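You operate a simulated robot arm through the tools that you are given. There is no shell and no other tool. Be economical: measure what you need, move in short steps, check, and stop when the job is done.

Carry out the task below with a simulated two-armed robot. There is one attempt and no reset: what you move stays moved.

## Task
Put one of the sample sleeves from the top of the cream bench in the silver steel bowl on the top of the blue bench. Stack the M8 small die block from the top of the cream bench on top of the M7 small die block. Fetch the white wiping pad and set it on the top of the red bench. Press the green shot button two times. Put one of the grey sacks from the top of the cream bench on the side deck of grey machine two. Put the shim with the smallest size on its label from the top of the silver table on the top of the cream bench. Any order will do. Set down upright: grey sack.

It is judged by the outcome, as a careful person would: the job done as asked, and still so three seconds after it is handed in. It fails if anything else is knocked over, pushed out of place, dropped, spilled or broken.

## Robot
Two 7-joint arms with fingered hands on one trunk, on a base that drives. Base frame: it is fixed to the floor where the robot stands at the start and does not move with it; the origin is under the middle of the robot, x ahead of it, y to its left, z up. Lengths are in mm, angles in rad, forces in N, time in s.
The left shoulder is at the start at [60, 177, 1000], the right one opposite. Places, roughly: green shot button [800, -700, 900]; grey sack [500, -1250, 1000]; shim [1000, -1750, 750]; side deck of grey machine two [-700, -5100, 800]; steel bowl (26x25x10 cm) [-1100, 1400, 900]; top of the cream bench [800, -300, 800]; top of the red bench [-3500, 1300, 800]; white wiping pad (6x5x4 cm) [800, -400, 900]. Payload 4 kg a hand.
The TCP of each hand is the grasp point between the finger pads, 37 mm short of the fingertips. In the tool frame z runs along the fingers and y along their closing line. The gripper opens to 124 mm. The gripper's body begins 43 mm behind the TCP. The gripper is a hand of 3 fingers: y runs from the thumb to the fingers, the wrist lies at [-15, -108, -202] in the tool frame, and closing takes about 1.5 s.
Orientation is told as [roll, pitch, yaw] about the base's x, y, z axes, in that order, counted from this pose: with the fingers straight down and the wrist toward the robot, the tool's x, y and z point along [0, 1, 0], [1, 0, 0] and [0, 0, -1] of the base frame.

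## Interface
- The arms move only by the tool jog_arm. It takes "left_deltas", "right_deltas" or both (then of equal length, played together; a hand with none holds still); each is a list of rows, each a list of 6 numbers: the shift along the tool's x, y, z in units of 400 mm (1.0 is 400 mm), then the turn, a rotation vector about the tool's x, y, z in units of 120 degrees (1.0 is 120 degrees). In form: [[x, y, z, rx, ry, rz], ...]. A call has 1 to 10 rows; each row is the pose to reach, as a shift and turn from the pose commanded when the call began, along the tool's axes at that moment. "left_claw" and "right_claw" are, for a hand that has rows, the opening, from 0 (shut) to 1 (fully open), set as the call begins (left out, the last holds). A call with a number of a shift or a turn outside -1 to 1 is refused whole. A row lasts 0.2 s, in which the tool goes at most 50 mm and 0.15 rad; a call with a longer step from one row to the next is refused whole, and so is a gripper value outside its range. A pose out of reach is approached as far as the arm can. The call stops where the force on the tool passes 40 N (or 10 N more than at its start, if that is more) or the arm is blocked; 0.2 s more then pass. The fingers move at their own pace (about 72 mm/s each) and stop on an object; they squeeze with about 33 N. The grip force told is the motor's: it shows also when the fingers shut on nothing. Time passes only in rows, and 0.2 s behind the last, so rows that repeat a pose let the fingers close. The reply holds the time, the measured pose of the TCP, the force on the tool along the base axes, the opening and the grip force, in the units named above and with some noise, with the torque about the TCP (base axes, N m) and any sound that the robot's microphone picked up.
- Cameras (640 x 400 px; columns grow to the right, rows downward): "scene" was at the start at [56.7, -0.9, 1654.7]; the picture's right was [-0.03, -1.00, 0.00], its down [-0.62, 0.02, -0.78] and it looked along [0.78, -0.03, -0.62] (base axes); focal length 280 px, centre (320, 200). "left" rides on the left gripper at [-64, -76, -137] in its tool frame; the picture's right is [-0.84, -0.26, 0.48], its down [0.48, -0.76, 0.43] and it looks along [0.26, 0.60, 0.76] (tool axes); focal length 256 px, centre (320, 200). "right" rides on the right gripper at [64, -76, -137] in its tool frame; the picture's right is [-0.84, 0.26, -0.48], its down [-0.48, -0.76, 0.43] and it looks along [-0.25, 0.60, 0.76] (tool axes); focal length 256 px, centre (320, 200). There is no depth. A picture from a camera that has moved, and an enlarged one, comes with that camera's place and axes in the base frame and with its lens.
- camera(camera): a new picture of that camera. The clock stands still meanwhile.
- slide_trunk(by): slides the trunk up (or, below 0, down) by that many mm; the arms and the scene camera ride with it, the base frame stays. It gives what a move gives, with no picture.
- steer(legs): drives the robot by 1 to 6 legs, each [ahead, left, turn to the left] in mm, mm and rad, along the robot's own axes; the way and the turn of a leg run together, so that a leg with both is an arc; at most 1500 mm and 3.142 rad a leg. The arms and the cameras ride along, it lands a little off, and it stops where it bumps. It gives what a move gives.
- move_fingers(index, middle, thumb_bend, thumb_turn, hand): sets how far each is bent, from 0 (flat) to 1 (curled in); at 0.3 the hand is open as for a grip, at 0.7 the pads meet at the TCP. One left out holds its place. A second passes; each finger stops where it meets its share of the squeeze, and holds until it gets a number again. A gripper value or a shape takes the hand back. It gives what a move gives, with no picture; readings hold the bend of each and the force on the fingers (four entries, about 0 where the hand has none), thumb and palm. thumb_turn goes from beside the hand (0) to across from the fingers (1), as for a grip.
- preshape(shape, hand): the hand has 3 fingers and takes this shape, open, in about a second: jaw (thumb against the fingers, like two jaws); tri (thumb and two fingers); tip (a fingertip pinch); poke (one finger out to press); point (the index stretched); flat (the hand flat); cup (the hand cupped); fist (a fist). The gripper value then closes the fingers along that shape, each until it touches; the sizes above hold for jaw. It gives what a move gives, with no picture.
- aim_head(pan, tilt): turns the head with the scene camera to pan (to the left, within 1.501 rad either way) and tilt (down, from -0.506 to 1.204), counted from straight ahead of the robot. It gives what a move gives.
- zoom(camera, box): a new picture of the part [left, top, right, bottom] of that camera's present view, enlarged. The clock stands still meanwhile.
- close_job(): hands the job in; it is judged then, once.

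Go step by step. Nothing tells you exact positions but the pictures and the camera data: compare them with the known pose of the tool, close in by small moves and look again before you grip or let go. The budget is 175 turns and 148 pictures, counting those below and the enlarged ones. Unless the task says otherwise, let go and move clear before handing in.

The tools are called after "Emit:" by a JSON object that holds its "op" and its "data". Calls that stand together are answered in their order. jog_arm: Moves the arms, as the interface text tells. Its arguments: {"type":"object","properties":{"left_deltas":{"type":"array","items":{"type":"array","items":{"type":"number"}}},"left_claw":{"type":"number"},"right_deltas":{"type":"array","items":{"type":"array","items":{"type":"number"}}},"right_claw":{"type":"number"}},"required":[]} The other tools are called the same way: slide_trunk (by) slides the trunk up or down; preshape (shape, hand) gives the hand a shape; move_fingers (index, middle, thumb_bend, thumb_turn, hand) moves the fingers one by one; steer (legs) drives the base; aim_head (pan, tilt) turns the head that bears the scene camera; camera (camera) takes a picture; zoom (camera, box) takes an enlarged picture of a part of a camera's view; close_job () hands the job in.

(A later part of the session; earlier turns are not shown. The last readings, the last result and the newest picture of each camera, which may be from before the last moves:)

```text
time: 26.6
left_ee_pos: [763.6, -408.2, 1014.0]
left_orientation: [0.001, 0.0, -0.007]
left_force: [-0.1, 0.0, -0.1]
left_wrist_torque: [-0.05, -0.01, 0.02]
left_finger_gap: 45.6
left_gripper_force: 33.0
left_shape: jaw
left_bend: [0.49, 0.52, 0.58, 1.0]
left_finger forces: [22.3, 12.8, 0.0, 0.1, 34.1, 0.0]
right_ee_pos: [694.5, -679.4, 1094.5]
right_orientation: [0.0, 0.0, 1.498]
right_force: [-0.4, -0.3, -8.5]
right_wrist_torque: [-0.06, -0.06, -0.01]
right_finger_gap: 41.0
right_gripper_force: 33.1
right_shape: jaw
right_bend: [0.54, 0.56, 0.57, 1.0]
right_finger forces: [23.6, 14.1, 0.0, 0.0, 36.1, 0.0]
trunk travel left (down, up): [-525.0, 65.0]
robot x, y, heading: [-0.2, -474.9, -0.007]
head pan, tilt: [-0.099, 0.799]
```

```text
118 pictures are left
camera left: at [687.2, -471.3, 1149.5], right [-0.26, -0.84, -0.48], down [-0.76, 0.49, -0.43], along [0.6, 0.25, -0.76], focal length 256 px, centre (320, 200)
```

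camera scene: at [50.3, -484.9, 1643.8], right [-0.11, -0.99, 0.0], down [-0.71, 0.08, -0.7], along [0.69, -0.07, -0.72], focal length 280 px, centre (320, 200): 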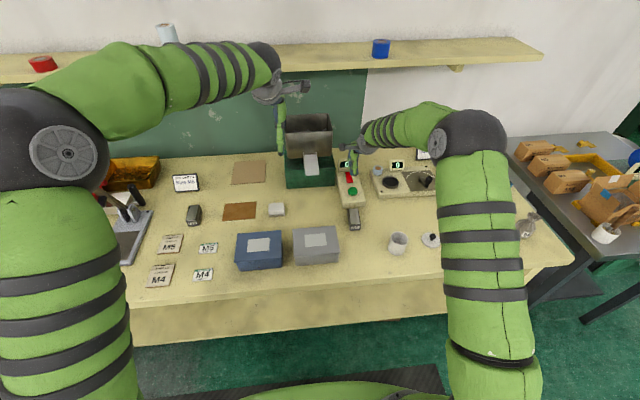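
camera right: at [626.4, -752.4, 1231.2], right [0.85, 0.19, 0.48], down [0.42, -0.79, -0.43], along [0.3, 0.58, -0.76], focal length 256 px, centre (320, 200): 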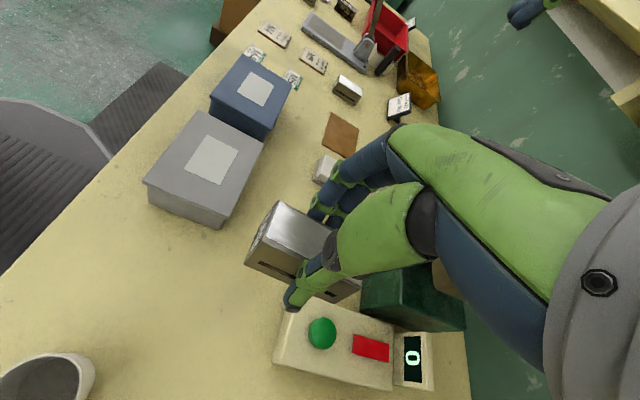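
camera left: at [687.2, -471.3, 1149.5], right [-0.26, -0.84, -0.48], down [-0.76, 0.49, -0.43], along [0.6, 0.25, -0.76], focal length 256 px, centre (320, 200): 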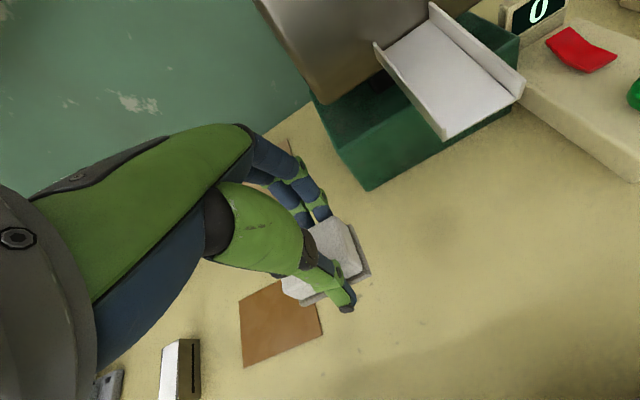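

Emit:
{"op": "jog_arm", "data": {"left_deltas": [[0, -0.03, -0.1, 0, 0, 0], [0, -0.06, -0.2, 0, 0, 0], [0, -0.1, -0.3, 0, 0, 0], [0, -0.15, -0.4, 0, 0, 0], [0, -0.2, -0.5, 0, 0, 0], [0, -0.25, -0.55, 0, 0, 0]], "right_deltas": [[0, 0, -0.04, 0, 0, 0], [0, 0, -0.08, 0, 0, 0], [0, 0, -0.12, 0, 0, 0], [0, 0, -0.16, 0, 0, 0], [0, 0, -0.2, 0, 0, 0], [0, 0, -0.22, 0, 0, 0]]}}

Emit:
{"op": "steer", "data": {"legs": [[0, 480, 0]]}}

Emit:
{"op": "aim_head", "data": {"pan": 0.8, "tilt": 0.6}}

Emit:
{"op": "camera", "data": {"camera": "scene"}}

Emit:
{"op": "aim_head", "data": {"pan": 1.5, "tilt": 0.5}}

Emit:
{"op": "camera", "data": {"camera": "scene"}}

```text
time: 28.0
left_ee_pos: [662.6, -405.8, 1234.2]
left_orientation: [0.0, 0.001, -0.005]
left_force: [0.3, -0.6, -0.7]
left_wrist_torque: [0.0, 0.0, 0.0]
left_finger_gap: 45.3
left_gripper_force: 32.7
left_shape: jaw
left_bend: [0.49, 0.52, 0.58, 1.0]
left_finger forces: [22.2, 12.7, 0.0, 0.0, 34.1, 0.0]
right_ee_pos: [693.2, -680.3, 1182.5]
right_orientation: [0.001, 0.0, 1.494]
right_force: [-0.6, 0.5, -8.1]
right_wrist_torque: [-0.02, -0.02, 0.0]
right_finger_gap: 40.5
right_gripper_force: 32.8
right_shape: jaw
right_bend: [0.54, 0.56, 0.57, 1.0]
right_finger forces: [23.6, 14.1, 0.0, 0.0, 36.3, 0.0]
trunk travel left (down, up): [-525.0, 65.0]
robot x, y, heading: [-1.4, -480.3, -0.008]
head pan, tilt: [-0.099, 0.799]
```

```text
time: 30.8
left_ee_pos: [667.1, 77.1, 1233.4]
left_orientation: [0.002, 0.0, -0.007]
left_force: [0.1, 0.2, -0.1]
left_wrist_torque: [-0.04, -0.01, 0.01]
left_finger_gap: 45.8
left_gripper_force: 32.9
left_shape: jaw
left_bend: [0.49, 0.52, 0.58, 1.0]
left_finger forces: [22.2, 12.8, 0.0, 0.0, 34.0, 0.1]
right_ee_pos: [697.3, -195.2, 1181.5]
right_orientation: [0.001, -0.001, 1.494]
right_force: [0.1, 1.0, -7.7]
right_wrist_torque: [-0.03, -0.03, 0.0]
right_finger_gap: 40.8
right_gripper_force: 32.7
right_shape: jaw
right_bend: [0.54, 0.56, 0.57, 1.0]
right_finger forces: [23.8, 14.0, 0.0, 0.1, 36.2, 0.1]
trunk travel left (down, up): [-525.0, 65.0]
robot x, y, heading: [1.9, 3.1, -0.007]
head pan, tilt: [-0.099, 0.799]
```

```text
time: 32.0
left_ee_pos: [667.8, 77.2, 1233.7]
left_orientation: [-0.002, 0.0, -0.006]
left_force: [0.3, -0.2, -0.2]
left_wrist_torque: [0.0, 0.0, 0.01]
left_finger_gap: 45.6
left_gripper_force: 32.5
left_shape: jaw
left_bend: [0.49, 0.52, 0.58, 1.0]
left_finger forces: [22.2, 12.8, 0.0, 0.0, 34.1, 0.0]
right_ee_pos: [697.2, -196.7, 1181.7]
right_orientation: [0.001, 0.0, 1.493]
right_force: [0.3, -0.4, -7.9]
right_wrist_torque: [-0.06, -0.03, -0.01]
right_finger_gap: 40.8
right_gripper_force: 33.4
right_shape: jaw
right_bend: [0.54, 0.56, 0.57, 1.0]
right_finger forces: [23.7, 14.1, 0.0, 0.0, 36.3, 0.1]
trunk travel left (down, up): [-525.0, 65.0]
robot x, y, heading: [1.3, 8.9, -0.007]
head pan, tilt: [0.799, 0.6]
```

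```text
117 pictures are left
camera scene: at [35.2, 70.6, 1660.6], right [0.71, -0.7, 0.0], down [-0.4, -0.4, -0.82], along [0.58, 0.59, -0.57], focal length 280 px, centre (320, 200)
```

scene: 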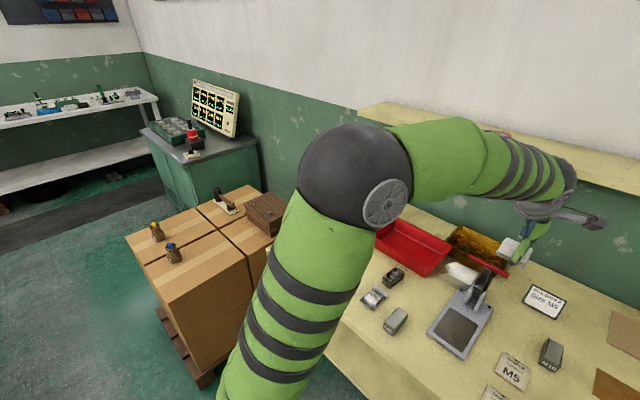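

```text
time: 33.1
left_ee_pos: [666.9, 77.1, 1233.7]
left_orientation: [0.0, -0.001, -0.007]
left_force: [0.2, -0.2, -0.5]
left_wrist_torque: [-0.02, 0.01, -0.01]
left_finger_gap: 45.9
left_gripper_force: 32.8
left_shape: jaw
left_bend: [0.49, 0.52, 0.58, 1.0]
left_finger forces: [22.3, 12.8, 0.1, 0.1, 34.1, 0.0]
right_ee_pos: [697.0, -195.8, 1181.1]
right_orientation: [0.0, -0.001, 1.494]
right_force: [-0.9, 0.6, -7.9]
right_wrist_torque: [-0.02, -0.05, -0.02]
right_finger_gap: 40.8
right_gripper_force: 32.7
right_shape: jaw
right_bend: [0.54, 0.56, 0.57, 1.0]
right_finger forces: [23.7, 14.0, 0.0, 0.1, 36.3, 0.0]
trunk travel left (down, up): [-525.0, 65.0]
robot x, y, heading: [0.6, 3.9, -0.005]
head pan, tilt: [1.499, 0.499]
```

```text
116 pictures are left
camera scene: at [-19.6, 98.4, 1669.8], right [1.0, -0.08, 0.0], down [-0.04, -0.48, -0.88], along [0.07, 0.88, -0.48], focal length 280 px, centre (320, 200)
```

scene: 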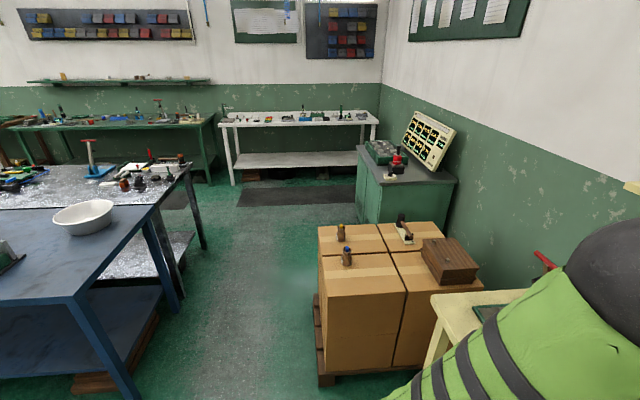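

Emit:
{"op": "jog_arm", "data": {"left_deltas": [[0.1, -0.05, 0, 0, 0, 0], [0.2, -0.1, 0, 0, 0, 0], [0.25, -0.12, 0, 0, 0, 0]]}}

Emit:
{"op": "steer", "data": {"legs": [[0, 400, 0.005]]}}

Emit:
{"op": "aim_head", "data": {"pan": 0.0, "tilt": 0.8}}

Emit:
{"op": "camera", "data": {"camera": "scene"}}

Emit:
{"op": "camera", "data": {"camera": "right"}}

```text
time: 33.9
left_ee_pos: [620.0, 178.0, 1234.8]
left_orientation: [-0.001, 0.001, -0.006]
left_force: [0.1, 0.4, -0.4]
left_wrist_torque: [-0.01, 0.01, -0.02]
left_finger_gap: 45.7
left_gripper_force: 32.9
left_shape: jaw
left_bend: [0.49, 0.52, 0.58, 1.0]
left_finger forces: [22.1, 12.8, 0.0, 0.1, 34.1, 0.1]
right_ee_pos: [697.0, -195.9, 1182.1]
right_orientation: [-0.001, 0.001, 1.495]
right_force: [-0.3, 0.1, -7.7]
right_wrist_torque: [-0.05, -0.06, 0.02]
right_finger_gap: 40.8
right_gripper_force: 33.2
right_shape: jaw
right_bend: [0.54, 0.56, 0.57, 1.0]
right_finger forces: [23.8, 14.1, 0.0, 0.0, 36.3, 0.0]
trunk travel left (down, up): [-525.0, 65.0]
robot x, y, heading: [0.1, 5.4, -0.007]
head pan, tilt: [1.499, 0.499]
```

```text
time: 36.4
left_ee_pos: [627.0, 575.3, 1233.8]
left_orientation: [-0.001, 0.0, -0.017]
left_force: [0.2, -0.3, -0.1]
left_wrist_torque: [-0.01, -0.01, -0.02]
left_finger_gap: 45.6
left_gripper_force: 33.5
left_shape: jaw
left_bend: [0.49, 0.52, 0.58, 1.0]
left_finger forces: [22.2, 12.7, 0.1, 0.0, 34.1, 0.0]
right_ee_pos: [698.3, 200.9, 1181.7]
right_orientation: [0.001, 0.0, 1.486]
right_force: [0.2, 0.2, -7.9]
right_wrist_torque: [-0.03, -0.04, -0.02]
right_finger_gap: 40.9
right_gripper_force: 32.9
right_shape: jaw
right_bend: [0.54, 0.56, 0.57, 1.0]
right_finger forces: [23.8, 14.2, 0.0, 0.1, 36.3, 0.1]
trunk travel left (down, up): [-525.0, 65.0]
robot x, y, heading: [4.9, 408.9, -0.013]
head pan, tilt: [1.499, 0.499]
```

```text
time: 38.0
left_ee_pos: [627.4, 575.8, 1235.2]
left_orientation: [-0.001, -0.001, -0.015]
left_force: [0.3, -0.3, -2.0]
left_wrist_torque: [0.01, -0.03, 0.03]
left_finger_gap: 45.3
left_gripper_force: 33.1
left_shape: jaw
left_bend: [0.49, 0.52, 0.58, 1.0]
left_finger forces: [22.3, 12.7, 0.0, 0.0, 34.0, 0.0]
right_ee_pos: [699.4, 200.1, 1182.5]
right_orientation: [0.0, 0.001, 1.485]
right_force: [0.5, -0.4, -8.5]
right_wrist_torque: [0.0, -0.01, -0.01]
right_finger_gap: 40.8
right_gripper_force: 32.6
right_shape: jaw
right_bend: [0.54, 0.56, 0.57, 1.0]
right_finger forces: [23.8, 14.1, 0.0, 0.1, 36.4, 0.0]
trunk travel left (down, up): [-525.0, 65.0]
robot x, y, heading: [5.7, 409.3, -0.021]
head pan, tilt: [0.0, 0.799]
```

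```text
115 pictures are left
camera scene: at [58.6, 409.5, 1643.8], right [-0.02, -1.0, 0.0], down [-0.72, 0.01, -0.7], along [0.7, -0.01, -0.72], focal length 280 px, centre (320, 200)
```

scene: 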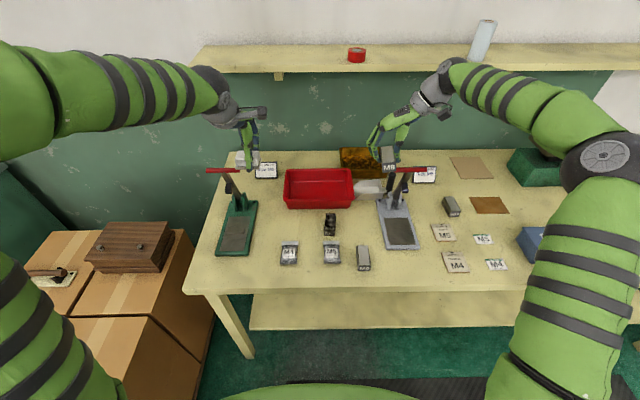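

```text
114 pictures are left
camera right: at [631.2, 128.2, 1317.5], right [0.86, 0.18, 0.48], down [0.42, -0.8, -0.44], along [0.3, 0.57, -0.76], focal length 256 px, centre (320, 200)
```

right: 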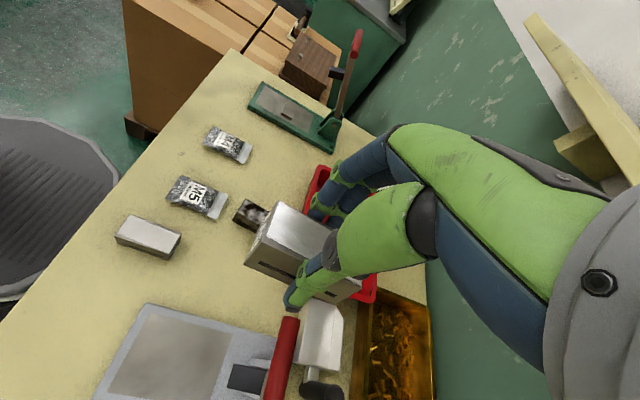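

Emit:
{"op": "zoom", "data": {"camera": "scene", "box": [290, 190, 386, 250]}}

Emit:
{"op": "zoom", "data": {"camera": "right", "box": [160, 150, 320, 250]}}

```text
6.67 times, centred on (338, 220) of scene
camera zoom: at [58.6, 409.5, 1643.8], right [-0.02, -1.0, 0.0], down [-0.72, 0.01, -0.7], along [0.7, -0.01, -0.72], focal length 1866 px, centre (200, 67)
```

zoom: 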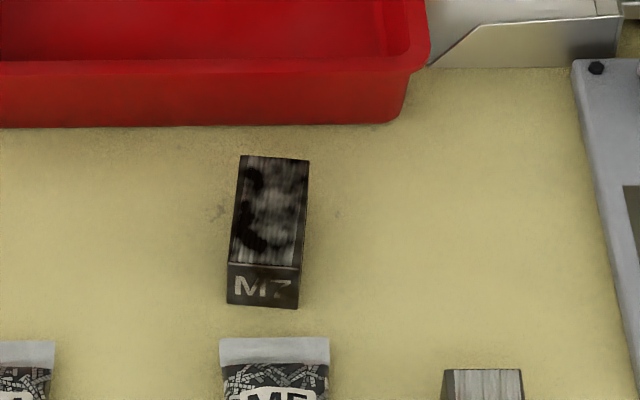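

```text
4.00 times, centred on (240, 200) of right
camera zoom: at [631.2, 128.2, 1317.5], right [0.86, 0.18, 0.48], down [0.42, -0.8, -0.44], along [0.3, 0.57, -0.76], focal length 1024 px, centre (640, 200)
```

zoom: 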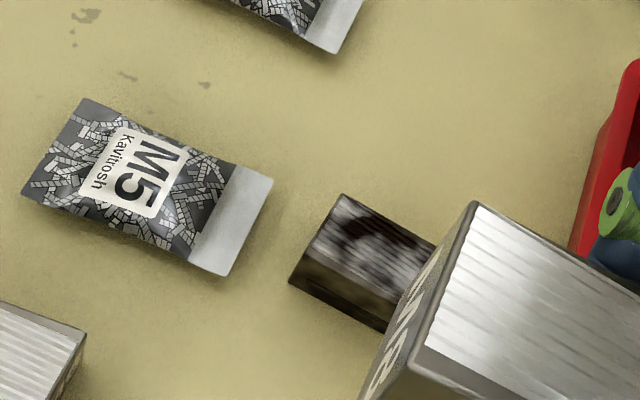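

Emit:
{"op": "jog_arm", "data": {"right_deltas": [[0.01, 0.09, 0, 0, 0, 0.01], [0.02, 0.18, 0.04, 0, 0, 0.02], [0.03, 0.27, 0.1, 0, 0, 0.033], [0.045, 0.34, 0.18, 0, 0, 0.033], [0.0555, 0.383, 0.28, 0, 0, 0.033], [0.0555, 0.383, 0.38, 0, 0, 0.033], [0.0555, 0.383, 0.43, 0, 0, 0.033], [0.0555, 0.383, 0.43, 0, 0, 0.033]]}}

Emit:
{"op": "zoom", "data": {"camera": "scene", "box": [290, 170, 402, 240]}}

Emit:
{"op": "camera", "data": {"camera": "right"}}

```text
time: 39.8
left_ee_pos: [626.7, 574.6, 1234.2]
left_orientation: [0.0, 0.0, -0.018]
left_force: [0.4, -0.6, -0.1]
left_wrist_torque: [0.0, 0.02, 0.01]
left_finger_gap: 45.6
left_gripper_force: 33.2
left_shape: jaw
left_bend: [0.49, 0.52, 0.58, 1.0]
left_finger forces: [22.1, 12.7, 0.0, 0.0, 34.1, 0.1]
right_ee_pos: [689.3, 354.7, 1009.6]
right_orientation: [0.001, 0.0, 1.417]
right_force: [1.2, -0.2, -7.4]
right_wrist_torque: [-0.01, -0.06, -0.01]
right_finger_gap: 40.5
right_gripper_force: 33.1
right_shape: jaw
right_bend: [0.54, 0.56, 0.57, 1.0]
right_finger forces: [23.9, 14.2, 0.0, 0.0, 36.5, 0.0]
trunk travel left (down, up): [-525.0, 65.0]
robot x, y, heading: [7.7, 406.9, -0.014]
head pan, tilt: [0.0, 0.799]
```

```text
5.71 times, centred on (346, 205) of scene
camera zoom: at [58.5, 409.4, 1643.8], right [-0.02, -1.0, 0.0], down [-0.72, 0.01, -0.7], along [0.7, -0.01, -0.72], focal length 1600 px, centre (171, 171)
```

zoom: 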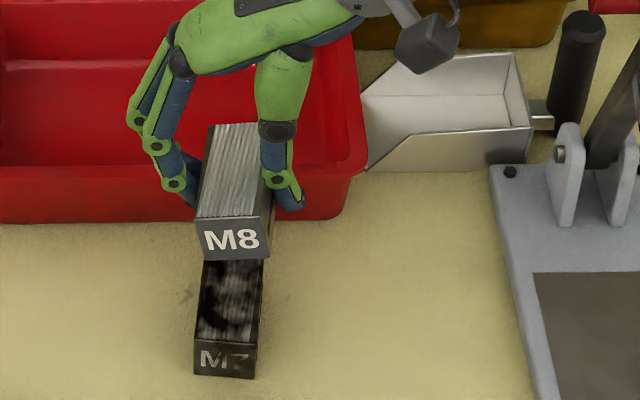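

```text
110 pictures are left
camera right: at [617.6, 287.5, 1145.8], right [0.87, 0.12, 0.48], down [0.36, -0.83, -0.44], along [0.34, 0.55, -0.76], focal length 256 px, centre (320, 200)
```

right: 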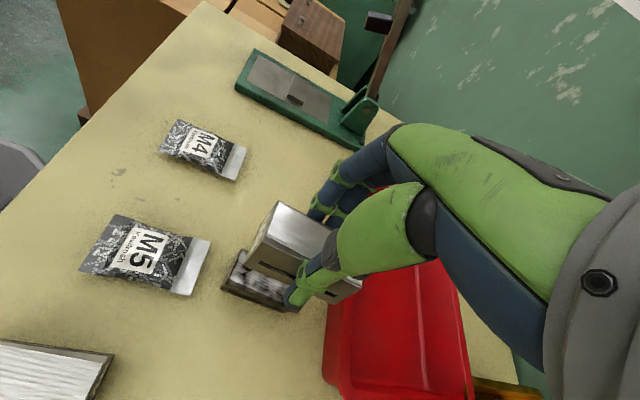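

Emit:
{"op": "zoom", "data": {"camera": "right", "box": [200, 180, 360, 320]}}

```text
2.86 times, centred on (280, 250) of right
camera zoom: at [617.6, 287.5, 1145.8], right [0.87, 0.12, 0.48], down [0.36, -0.83, -0.44], along [0.34, 0.55, -0.76], focal length 731 px, centre (434, 57)
```

zoom: 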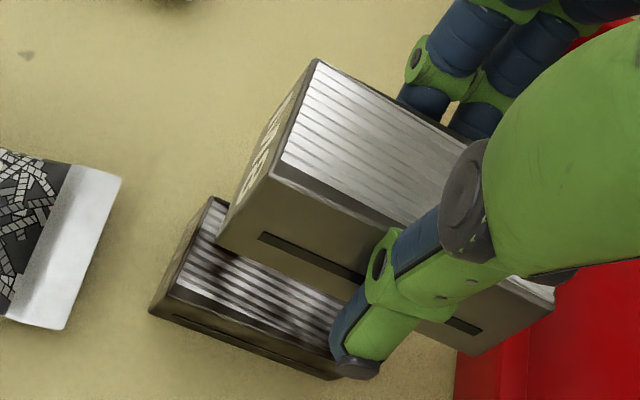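

Emit:
{"op": "jog_arm", "data": {"right_deltas": [[-0.009, 0.009, 0.06, 0, 0, 0], [-0.009, 0.009, 0.12, 0, 0, 0], [-0.009, 0.009, 0.17, 0, 0, 0], [-0.009, 0.009, 0.185, 0, 0, 0], [-0.009, 0.009, 0.19, 0, 0, 0]]}}

Emit:
{"op": "zoom", "data": {"camera": "scene", "box": [290, 170, 402, 240]}}

Emit:
{"op": "zoom", "data": {"camera": "right", "box": [200, 180, 360, 320]}}

```text
time: 41.0
left_ee_pos: [626.1, 574.6, 1235.2]
left_orientation: [0.002, -0.002, -0.018]
left_force: [0.2, 0.5, -0.6]
left_wrist_torque: [0.0, 0.0, -0.02]
left_finger_gap: 45.5
left_gripper_force: 32.9
left_shape: jaw
left_bend: [0.49, 0.52, 0.58, 1.0]
left_finger forces: [22.1, 12.7, 0.1, 0.0, 34.2, 0.0]
right_ee_pos: [693.4, 356.0, 934.2]
right_orientation: [0.0, -0.001, 1.416]
right_force: [-1.7, -0.8, 0.5]
right_wrist_torque: [0.05, 0.0, 0.0]
right_finger_gap: 40.7
right_gripper_force: 33.1
right_shape: jaw
right_bend: [0.54, 0.56, 0.57, 1.0]
right_finger forces: [23.7, 14.1, 0.0, 0.1, 38.7, 0.0]
trunk travel left (down, up): [-525.0, 65.0]
robot x, y, heading: [8.8, 407.8, -0.023]
head pan, tilt: [0.0, 0.799]
```

```text
5.71 times, centred on (346, 205) of scene
camera zoom: at [57.6, 409.4, 1644.0], right [-0.02, -1.0, 0.0], down [-0.72, 0.01, -0.7], along [0.7, -0.01, -0.72], focal length 1600 px, centre (171, 171)
```

zoom: 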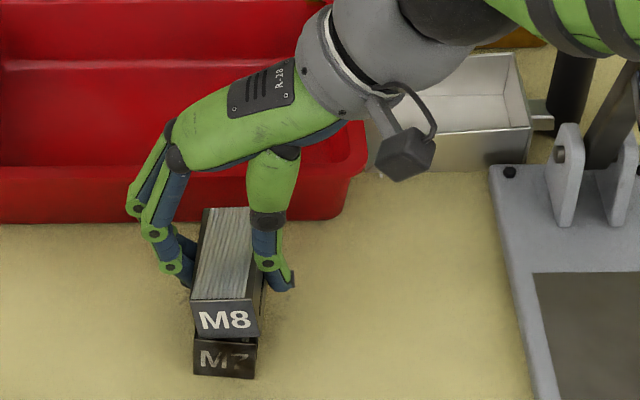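

```text
2.86 times, centred on (280, 250) of right
camera zoom: at [620.3, 289.2, 1070.7], right [0.87, 0.12, 0.48], down [0.36, -0.83, -0.44], along [0.35, 0.55, -0.76], focal length 731 px, centre (434, 57)
```

zoom: 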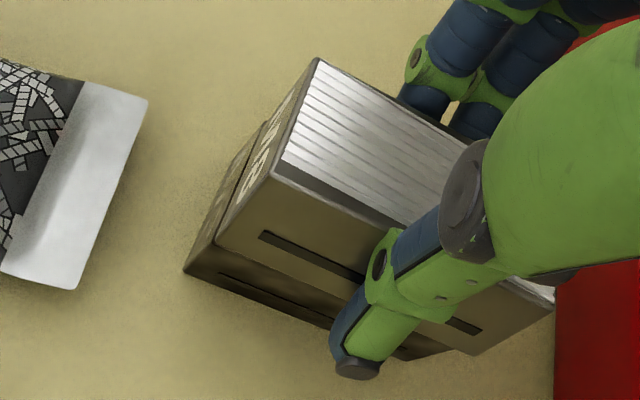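

Emit:
{"op": "jog_arm", "data": {"right_deltas": [[0, 0, 0.005, 0, 0, 0], [0, 0, 0.01, 0, 0, 0]]}}

```text
time: 41.6
left_ee_pos: [625.6, 574.2, 1235.9]
left_orientation: [0.0, -0.001, -0.018]
left_force: [0.1, 0.0, -0.5]
left_wrist_torque: [-0.01, -0.01, -0.02]
left_finger_gap: 45.4
left_gripper_force: 32.7
left_shape: jaw
left_bend: [0.49, 0.52, 0.58, 1.0]
left_finger forces: [22.1, 12.7, 0.0, 0.1, 34.1, 0.0]
right_ee_pos: [694.1, 356.8, 933.2]
right_orientation: [-0.004, -0.003, 1.412]
right_force: [-1.9, -6.2, 20.4]
right_wrist_torque: [0.23, 0.04, 0.04]
right_finger_gap: 41.2
right_gripper_force: 32.2
right_shape: jaw
right_bend: [0.54, 0.56, 0.57, 1.0]
right_finger forces: [22.6, 14.1, 0.0, 0.0, 46.8, 0.0]
trunk travel left (down, up): [-525.0, 65.0]
robot x, y, heading: [7.0, 407.1, -0.014]
head pan, tilt: [0.0, 0.799]
```

Firm contact (20 N). I release and lift clear.

Emit:
{"op": "jog_arm", "data": {"right_deltas": [[0, 0, -0.004, 0, 0, 0], [0, 0, -0.004, 0, 0, 0], [0, 0, -0.004, 0, 0, 0], [0, 0, -0.004, 0, 0, 0], [0, 0, -0.004, 0, 0, 0]], "right_claw": 0.6}}

Emit:
{"op": "jog_arm", "data": {"right_deltas": [[0, 0, -0.08, 0, 0, 0], [0, 0, -0.18, 0, 0, 0], [0, 0, -0.28, 0, 0, 0], [0, 0, -0.4, 0, 0, 0], [0, 0, -0.52, 0, 0, 0], [0, 0, -0.62, 0, 0, 0]]}}

Emit:
{"op": "camera", "data": {"camera": "scene"}}

Emit:
{"op": "zoom", "data": {"camera": "scene", "box": [290, 170, 402, 240]}}

```text
time: 42.8
left_ee_pos: [626.0, 574.8, 1234.8]
left_orientation: [-0.001, -0.001, -0.017]
left_force: [0.4, -0.4, -0.5]
left_wrist_torque: [-0.01, 0.02, 0.0]
left_finger_gap: 45.5
left_gripper_force: 32.6
left_shape: jaw
left_bend: [0.49, 0.52, 0.58, 1.0]
left_finger forces: [22.0, 12.7, 0.1, 0.0, 34.1, 0.1]
right_ee_pos: [694.6, 356.8, 931.6]
right_orientation: [-0.001, 0.0, 1.416]
right_force: [0.0, 0.6, 0.0]
right_wrist_torque: [0.0, 0.01, 0.01]
right_finger_gap: 74.2
right_gripper_force: 0.0
right_shape: jaw
right_bend: [0.38, 0.42, 0.53, 0.99]
right_finger forces: [0.1, 0.0, 0.1, 0.0, 0.1, 0.1]
trunk travel left (down, up): [-525.0, 65.0]
robot x, y, heading: [8.6, 408.9, -0.017]
head pan, tilt: [0.0, 0.799]
```

```text
time: 44.2
left_ee_pos: [626.7, 575.4, 1235.6]
left_orientation: [0.0, -0.001, -0.018]
left_force: [-0.3, -0.3, -1.6]
left_wrist_torque: [0.04, 0.0, 0.0]
left_finger_gap: 45.5
left_gripper_force: 33.5
left_shape: jaw
left_bend: [0.49, 0.52, 0.58, 1.0]
left_finger forces: [22.1, 12.6, 0.0, 0.0, 34.2, 0.0]
right_ee_pos: [693.7, 356.7, 1182.2]
right_orientation: [-0.001, -0.001, 1.418]
right_force: [0.7, 0.3, -0.6]
right_wrist_torque: [-0.03, -0.05, 0.01]
right_finger_gap: 74.0
right_gripper_force: 0.1
right_shape: jaw
right_bend: [0.38, 0.42, 0.53, 0.99]
right_finger forces: [0.0, 0.0, 0.1, 0.0, 0.0, 0.0]
trunk travel left (down, up): [-525.0, 65.0]
robot x, y, heading: [9.5, 409.7, -0.014]
head pan, tilt: [0.0, 0.799]
```

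```text
106 pictures are left
camera scene: at [57.4, 409.9, 1643.8], right [-0.02, -1.0, 0.0], down [-0.72, 0.01, -0.7], along [0.7, -0.01, -0.72], focal length 280 px, centre (320, 200)
```

scene: 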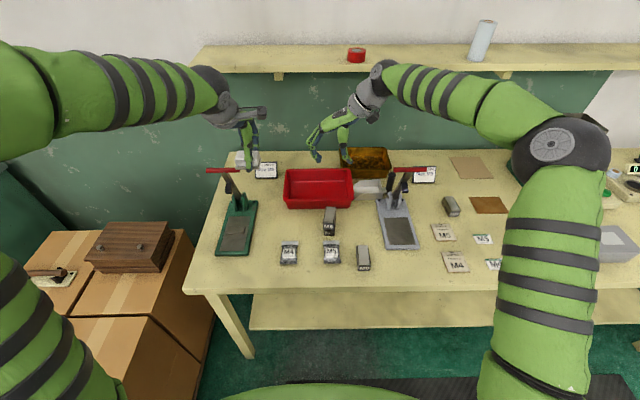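

```text
5.71 times, centred on (346, 205) of scene
camera zoom: at [57.4, 409.9, 1643.8], right [-0.02, -1.0, 0.0], down [-0.72, 0.01, -0.7], along [0.7, -0.01, -0.72], focal length 1600 px, centre (171, 171)
```

zoom: 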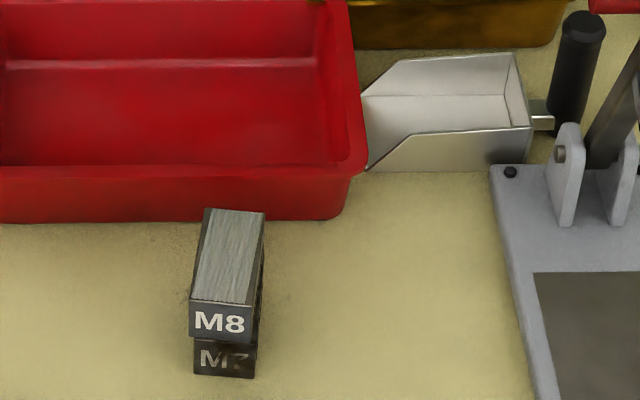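

Emit:
{"op": "steer", "data": {"legs": [[-5, -260, 0.014]]}}

Emit:
{"op": "zoom", "data": {"camera": "scene", "box": [310, 200, 470, 300]}}

Emit:
{"op": "camera", "data": {"camera": "right"}}

```text
time: 46.1
left_ee_pos: [615.5, 317.8, 1234.2]
left_orientation: [0.001, 0.0, 0.003]
left_force: [-0.3, -0.8, -0.9]
left_wrist_torque: [0.04, 0.0, 0.01]
left_finger_gap: 45.6
left_gripper_force: 33.2
left_shape: jaw
left_bend: [0.49, 0.52, 0.58, 1.0]
left_finger forces: [22.1, 12.7, 0.0, 0.1, 34.3, 0.0]
right_ee_pos: [687.4, 101.2, 1182.3]
right_orientation: [-0.001, -0.002, 1.434]
right_force: [0.5, 0.0, 0.2]
right_wrist_torque: [-0.01, -0.01, -0.01]
right_finger_gap: 74.1
right_gripper_force: 0.0
right_shape: jaw
right_bend: [0.38, 0.42, 0.53, 0.99]
right_finger forces: [0.0, 0.0, 0.0, 0.0, 0.1, 0.1]
trunk travel left (down, up): [-525.0, 65.0]
robot x, y, heading: [-2.3, 143.3, -0.002]
head pan, tilt: [0.0, 0.799]
```

```text
4.00 times, centred on (390, 250) of scene
camera zoom: at [50.9, 142.5, 1643.8], right [0.0, -1.0, 0.0], down [-0.72, 0.0, -0.7], along [0.7, 0.0, -0.72], focal length 1120 px, centre (40, 0)
```

zoom: 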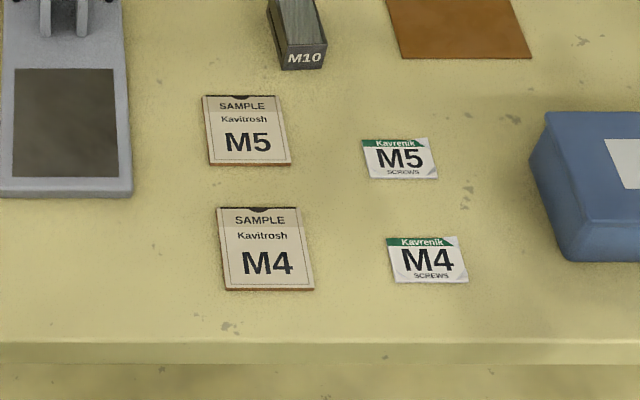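

```text
103 pictures are left
camera right: at [616.6, 32.4, 1317.2], right [0.86, 0.14, 0.48], down [0.38, -0.82, -0.44], along [0.33, 0.56, -0.76], focal length 256 px, centre (320, 200)
```

right: 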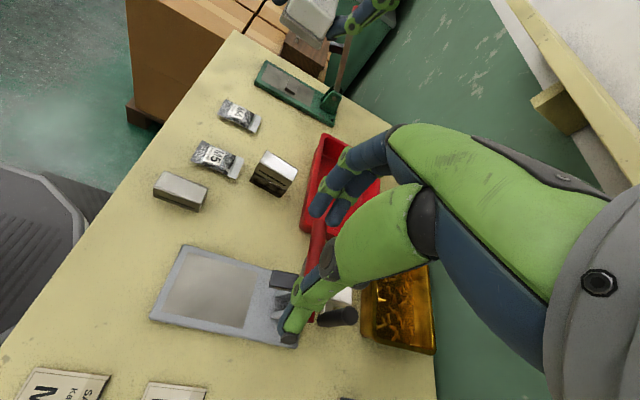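

Emit:
{"op": "jog_arm", "data": {"right_deltas": [[0.01, -0.1, 0, 0, 0, -0.02], [0.02, -0.2, 0.03, 0, 0, -0.04], [0.03, -0.29, 0.09, 0, 0, -0.048], [0.031, -0.36, 0.17, 0, 0, -0.048], [0.031, -0.36, 0.28, 0, 0, -0.048], [0.031, -0.36, 0.375, 0, 0, -0.048], [0.031, -0.36, 0.375, 0, 0, -0.048]], "right_claw": 0.85}}

Emit:
{"op": "camera", "data": {"camera": "right"}}

Emit:
{"op": "camera", "data": {"camera": "scene"}}

```text
time: 47.7
left_ee_pos: [617.0, 319.2, 1235.2]
left_orientation: [0.0, -0.001, 0.002]
left_force: [0.7, -0.9, -1.0]
left_wrist_torque: [-0.01, 0.04, 0.01]
left_finger_gap: 45.6
left_gripper_force: 32.4
left_shape: jaw
left_bend: [0.49, 0.52, 0.58, 1.0]
left_finger forces: [22.1, 12.6, 0.0, 0.0, 34.2, 0.0]
right_ee_pos: [656.4, -40.4, 1031.9]
right_orientation: [0.001, -0.002, 1.536]
right_force: [0.8, 0.3, -0.3]
right_wrist_torque: [-0.03, 0.02, -0.02]
right_finger_gap: 105.3
right_gripper_force: 0.1
right_shape: jaw
right_bend: [0.32, 0.34, 0.0, 0.98]
right_finger forces: [0.1, 0.1, 0.0, 0.0, 0.0, 0.1]
trunk travel left (down, up): [-525.0, 65.0]
robot x, y, heading: [-0.7, 141.4, 0.003]
head pan, tilt: [0.0, 0.799]
```

```text
102 pictures are left
camera right: at [591.0, -115.4, 1167.0], right [0.85, 0.23, 0.48], down [0.46, -0.78, -0.43], along [0.28, 0.59, -0.76], focal length 256 px, centre (320, 200)
```

right: 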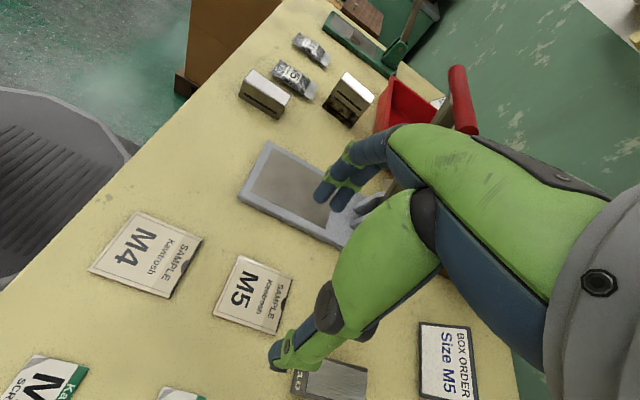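

```text
101 pictures are left
camera scene: at [50.7, 143.9, 1643.8], right [0.0, -1.0, 0.0], down [-0.72, 0.0, -0.7], along [0.7, 0.0, -0.72], focal length 280 px, centre (320, 200)
```

scene: 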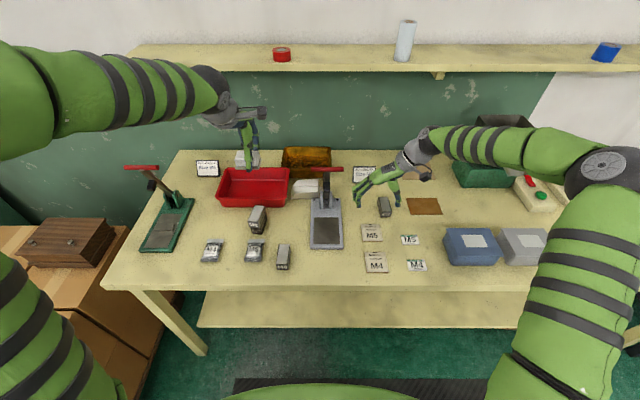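

Emit:
{"op": "jog_arm", "data": {"right_deltas": [[-0.019, -0.008, 0.1, 0, 0, 0], [-0.019, -0.008, 0.2, 0, 0, 0], [-0.019, -0.008, 0.3, 0, 0, 0], [-0.019, -0.008, 0.33, 0, 0, 0], [-0.019, -0.008, 0.33, 0, 0, 0]]}}

Emit:
{"op": "camera", "data": {"camera": "right"}}

Emit:
{"op": "zoom", "data": {"camera": "scene", "box": [330, 200, 426, 260]}}

```text
time: 48.9
left_ee_pos: [615.4, 319.0, 1233.8]
left_orientation: [0.001, 0.0, 0.002]
left_force: [0.2, 0.0, -1.2]
left_wrist_torque: [-0.01, -0.01, 0.0]
left_finger_gap: 45.4
left_gripper_force: 32.9
left_shape: jaw
left_bend: [0.49, 0.52, 0.58, 1.0]
left_finger forces: [22.1, 12.7, 0.0, 0.0, 34.1, 0.0]
right_ee_pos: [662.0, -46.0, 897.3]
right_orientation: [0.0, 0.0, 1.535]
right_force: [-0.5, 0.2, 0.5]
right_wrist_torque: [-0.02, 0.03, -0.02]
right_finger_gap: 105.5
right_gripper_force: 0.0
right_shape: jaw
right_bend: [0.32, 0.34, 0.0, 0.98]
right_finger forces: [0.0, 0.0, 0.1, 0.0, 0.0, 0.0]
trunk travel left (down, up): [-525.0, 65.0]
robot x, y, heading: [-2.9, 142.1, 0.001]
head pan, tilt: [0.0, 0.799]
```

```text
100 pictures are left
camera right: at [597.2, -120.4, 1034.0], right [0.85, 0.23, 0.48], down [0.46, -0.78, -0.43], along [0.28, 0.59, -0.76], focal length 256 px, centre (320, 200)
```

right: 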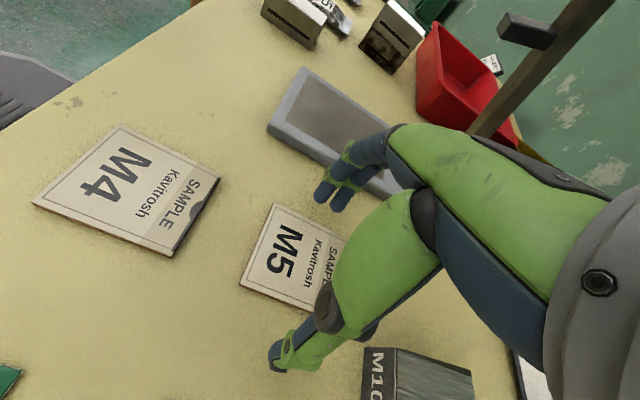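

```text
6.67 times, centred on (378, 230) of scene
camera zoom: at [51.0, 143.6, 1643.8], right [0.0, -1.0, 0.0], down [-0.72, 0.0, -0.7], along [0.7, 0.0, -0.72], focal length 1866 px, centre (-67, 0)
```

zoom: 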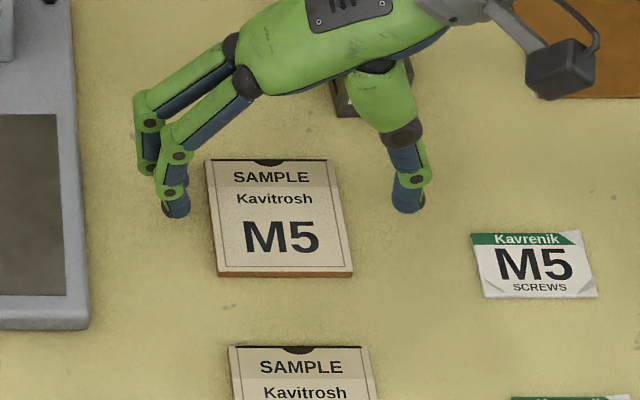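

Emit:
{"op": "jog_arm", "data": {"right_deltas": [[0, 0, 0.01, 0, 0, 0], [0, 0, 0.018, 0, 0, 0], [0, 0, 0.023, 0, 0, 0], [0, 0, 0.023, 0, 0, 0]]}}

Emit:
{"op": "zoom", "data": {"camera": "right", "box": [220, 160, 380, 380]}}

```text
time: 49.9
left_ee_pos: [616.3, 318.6, 1234.1]
left_orientation: [0.0, 0.0, 0.002]
left_force: [0.1, 0.8, -0.9]
left_wrist_torque: [-0.01, 0.0, 0.01]
left_finger_gap: 45.8
left_gripper_force: 33.1
left_shape: jaw
left_bend: [0.49, 0.52, 0.58, 1.0]
left_finger forces: [22.1, 12.8, 0.0, 0.0, 34.2, 0.1]
right_ee_pos: [662.5, -43.6, 888.4]
right_orientation: [0.0, 0.0, 1.536]
right_force: [-0.5, -0.2, 0.1]
right_wrist_torque: [0.0, -0.02, 0.01]
right_finger_gap: 105.2
right_gripper_force: 0.0
right_shape: jaw
right_bend: [0.32, 0.34, 0.0, 0.98]
right_finger forces: [0.1, 0.1, 0.1, 0.0, 0.0, 0.0]
trunk travel left (down, up): [-525.0, 65.0]
robot x, y, heading: [0.1, 143.1, 0.005]
head pan, tilt: [0.0, 0.799]
```

```text
1.82 times, centred on (300, 270) of right
camera zoom: at [598.1, -118.8, 1025.6], right [0.85, 0.23, 0.48], down [0.46, -0.78, -0.44], along [0.28, 0.59, -0.76], focal length 465 px, centre (356, 73)
```

zoom: 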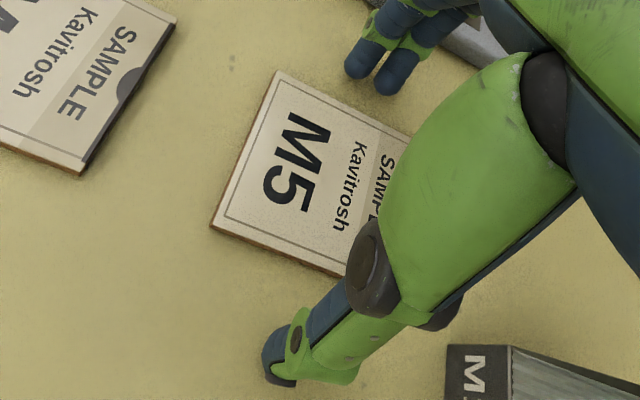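

Emit:
{"op": "jog_arm", "data": {"right_deltas": [[0, 0, 0.008, 0, 0, 0], [0, 0, 0.016, 0, 0, 0], [0, 0, 0.024, 0, 0, 0], [0, 0, 0.03, 0, 0, 0]]}}

```text
time: 50.8
left_ee_pos: [614.9, 319.0, 1234.9]
left_orientation: [-0.001, 0.0, 0.003]
left_force: [1.0, 0.1, 0.1]
left_wrist_torque: [0.0, 0.03, -0.01]
left_finger_gap: 45.6
left_gripper_force: 32.7
left_shape: jaw
left_bend: [0.49, 0.52, 0.58, 1.0]
left_finger forces: [22.1, 12.8, 0.0, 0.0, 34.2, 0.0]
right_ee_pos: [664.9, -41.2, 886.0]
right_orientation: [-0.008, -0.004, 1.534]
right_force: [-5.0, -3.8, 21.8]
right_wrist_torque: [1.13, 0.27, 0.28]
right_finger_gap: 103.2
right_gripper_force: 0.1
right_shape: jaw
right_bend: [0.31, 0.33, 0.0, 0.98]
right_finger forces: [14.7, 6.9, 0.0, 0.0, 0.3, 0.0]
trunk travel left (down, up): [-525.0, 65.0]
robot x, y, heading: [-0.2, 140.1, 0.003]
head pan, tilt: [0.0, 0.799]
stopped in row 4 (right hand): the force on the tool passed its limit (the readings are from after the stop); the commanded pose is now the measured one
```

Emit:
{"op": "jog_arm", "data": {"right_deltas": [[0.0, -0.004, -0.009, 0, 0, 0], [0, -0.004, -0.009, 0, 0, 0]]}}

Emit:
{"op": "jog_arm", "data": {"right_deltas": [[0, 0, 0, 0, 0, 0], [0, 0, 0, 0, 0, 0], [0, 0, 0, 0, 0, 0], [0, 0, 0, 0, 0, 0], [0, 0, 0, 0, 0, 0], [0, 0, 0, 0, 0, 0]], "right_claw": 0.3}}

Emit:
{"op": "zoom", "data": {"camera": "right", "box": [200, 140, 400, 390]}}

Emit:
{"op": "zoom", "data": {"camera": "scene", "box": [330, 200, 426, 260]}}

```text
time: 51.4
left_ee_pos: [616.3, 319.9, 1234.7]
left_orientation: [-0.002, 0.001, 0.001]
left_force: [0.0, -0.4, -0.4]
left_wrist_torque: [-0.01, 0.0, 0.03]
left_finger_gap: 45.5
left_gripper_force: 32.6
left_shape: jaw
left_bend: [0.49, 0.52, 0.58, 1.0]
left_finger forces: [22.2, 12.7, 0.0, 0.0, 34.2, 0.0]
right_ee_pos: [664.2, -43.0, 887.4]
right_orientation: [-0.002, -0.003, 1.535]
right_force: [-0.8, 0.0, 7.1]
right_wrist_torque: [0.38, 0.02, 0.05]
right_finger_gap: 104.8
right_gripper_force: 0.2
right_shape: jaw
right_bend: [0.31, 0.33, 0.0, 0.98]
right_finger forces: [2.0, 4.7, 0.0, 0.0, 0.1, 0.0]
trunk travel left (down, up): [-525.0, 65.0]
robot x, y, heading: [0.2, 142.5, 0.004]
head pan, tilt: [0.0, 0.799]
```

```text
time: 52.8
left_ee_pos: [614.7, 318.0, 1235.1]
left_orientation: [0.001, -0.002, 0.002]
left_force: [-0.2, -0.3, 0.1]
left_wrist_torque: [0.04, 0.02, 0.01]
left_finger_gap: 45.5
left_gripper_force: 33.5
left_shape: jaw
left_bend: [0.49, 0.52, 0.58, 1.0]
left_finger forces: [22.1, 12.7, 0.1, 0.0, 34.2, 0.1]
right_ee_pos: [664.7, -43.2, 889.8]
right_orientation: [-0.007, -0.003, 1.534]
right_force: [2.8, -6.3, 29.0]
right_wrist_torque: [0.34, -0.11, -0.16]
right_finger_gap: 61.1
right_gripper_force: 32.7
right_shape: jaw
right_bend: [0.43, 0.45, 0.56, 1.0]
right_finger forces: [30.6, 13.5, 0.0, 0.0, 31.4, 0.0]
trunk travel left (down, up): [-525.0, 65.0]
robot x, y, heading: [0.7, 144.5, -0.0]
head pan, tilt: [0.0, 0.799]
```

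```text
1.60 times, centred on (300, 265) of right
camera zoom: at [598.7, -118.3, 1024.7], right [0.84, 0.22, 0.49], down [0.46, -0.78, -0.43], along [0.28, 0.59, -0.76], focal length 410 px, centre (352, 96)
```

zoom: 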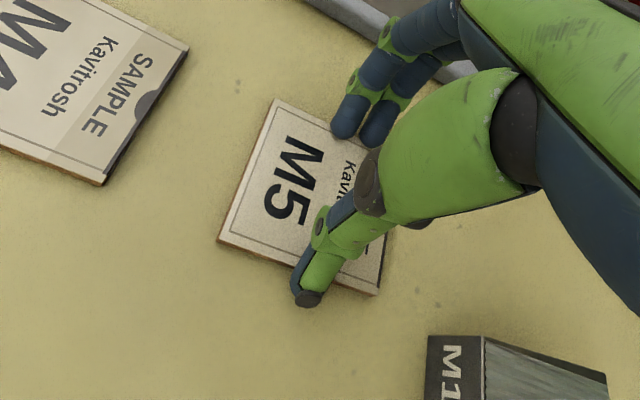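

```text
6.67 times, centred on (378, 230) of scene
camera zoom: at [48.9, 143.6, 1644.0], right [0.0, -1.0, 0.0], down [-0.72, 0.0, -0.7], along [0.7, 0.0, -0.72], focal length 1866 px, centre (-67, 0)
```

zoom: 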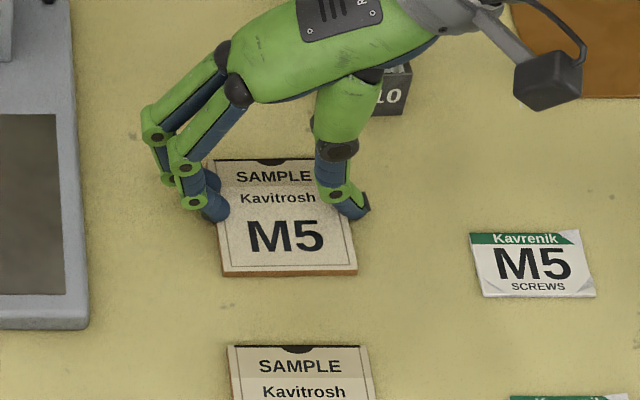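

Emit:
{"op": "jog_arm", "data": {"right_deltas": [[0, 0, 0, 0, 0, 0], [0, 0, -0.02, 0, 0, 0], [0, 0, -0.06, 0, 0, 0], [0, 0, -0.12, 0, 0, 0], [0, 0, -0.2, 0, 0, 0]], "right_claw": 0}}

Emit:
{"op": "camera", "data": {"camera": "right"}}

Emit:
{"op": "zoom", "data": {"camera": "scene", "box": [330, 180, 426, 240]}}

```text
time: 54.0
left_ee_pos: [615.2, 319.0, 1233.9]
left_orientation: [-0.001, -0.001, 0.002]
left_force: [-1.3, 0.0, -0.3]
left_wrist_torque: [0.01, 0.01, 0.01]
left_finger_gap: 45.4
left_gripper_force: 32.8
left_shape: jaw
left_bend: [0.49, 0.52, 0.58, 1.0]
left_finger forces: [22.0, 12.7, 0.0, 0.1, 34.3, 0.1]
right_ee_pos: [663.8, -42.6, 965.7]
right_orientation: [-0.004, -0.004, 1.533]
right_force: [0.4, -0.1, 0.2]
right_wrist_torque: [0.01, 0.02, -0.05]
right_finger_gap: 26.1
right_gripper_force: 32.1
right_shape: jaw
right_bend: [0.54, 0.52, 0.79, 1.0]
right_finger forces: [0.1, 0.0, 0.0, 0.1, 0.1, 0.0]
trunk travel left (down, up): [-525.0, 65.0]
robot x, y, heading: [-3.4, 144.3, 0.007]
head pan, tilt: [0.0, 0.799]
```

```text
95 pictures are left
camera right: at [598.6, -119.1, 1101.8], right [0.84, 0.22, 0.49], down [0.46, -0.78, -0.44], along [0.28, 0.59, -0.76], focal length 256 px, centre (320, 200)
```

right: 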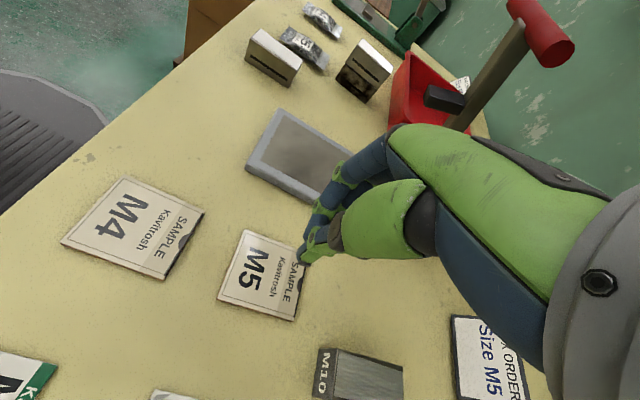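

```text
6.67 times, centred on (378, 210) of scene
camera zoom: at [50.4, 143.8, 1643.7], right [0.0, -1.0, 0.0], down [-0.72, 0.0, -0.7], along [0.7, 0.0, -0.72], focal length 1866 px, centre (-67, 133)
```

zoom: 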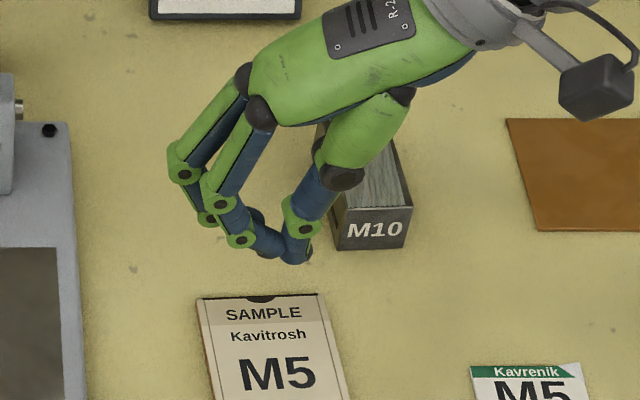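

The sleeve slipped out: too thin for a straddle grip. I'll instead drag the M4 sleeve to overhang the front edge and pinch it from the front; back up 100 mm first.

Emit:
{"op": "steer", "data": {"legs": [[-110, 0, 0]]}}

Emit:
{"op": "camera", "data": {"camera": "right"}}

Emit:
{"op": "zoom", "data": {"camera": "scene", "box": [310, 180, 438, 260]}}

```text
time: 55.2
left_ee_pos: [503.7, 317.5, 1235.9]
left_orientation: [-0.001, -0.001, 0.001]
left_force: [-0.4, 0.1, 0.5]
left_wrist_torque: [0.01, -0.02, 0.0]
left_finger_gap: 45.4
left_gripper_force: 33.2
left_shape: jaw
left_bend: [0.49, 0.52, 0.58, 1.0]
left_finger forces: [22.3, 12.7, 0.0, 0.1, 34.3, 0.0]
right_ee_pos: [551.3, -44.6, 968.6]
right_orientation: [-0.007, -0.004, 1.532]
right_force: [-1.2, 0.5, 1.0]
right_wrist_torque: [0.02, -0.05, -0.03]
right_finger_gap: 26.0
right_gripper_force: 33.1
right_shape: jaw
right_bend: [0.54, 0.52, 0.79, 1.0]
right_finger forces: [0.0, 0.0, 0.1, 0.0, 0.0, 0.1]
trunk travel left (down, up): [-525.0, 65.0]
robot x, y, heading: [-111.3, 141.1, 0.005]
head pan, tilt: [0.0, 0.799]
```

```text
93 pictures are left
camera right: at [485.4, -120.4, 1102.7], right [0.84, 0.22, 0.49], down [0.46, -0.78, -0.43], along [0.28, 0.59, -0.76], focal length 256 px, centre (320, 200)
```

right: 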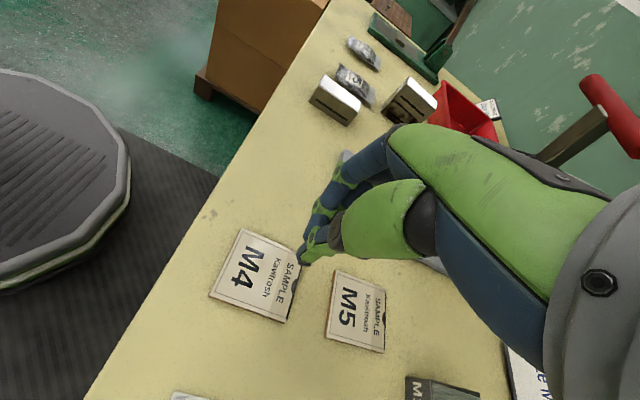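

```text
5.00 times, centred on (374, 220) of scene
camera zoom: at [-63.2, 143.4, 1643.9], right [0.0, -1.0, 0.0], down [-0.72, 0.0, -0.7], along [0.7, 0.0, -0.72], focal length 1400 px, centre (50, 100)
```

zoom: 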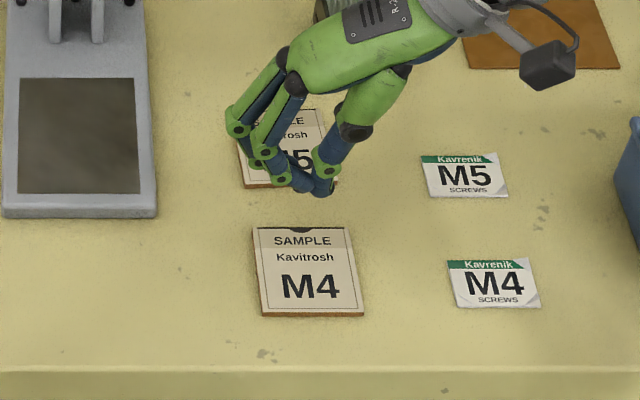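

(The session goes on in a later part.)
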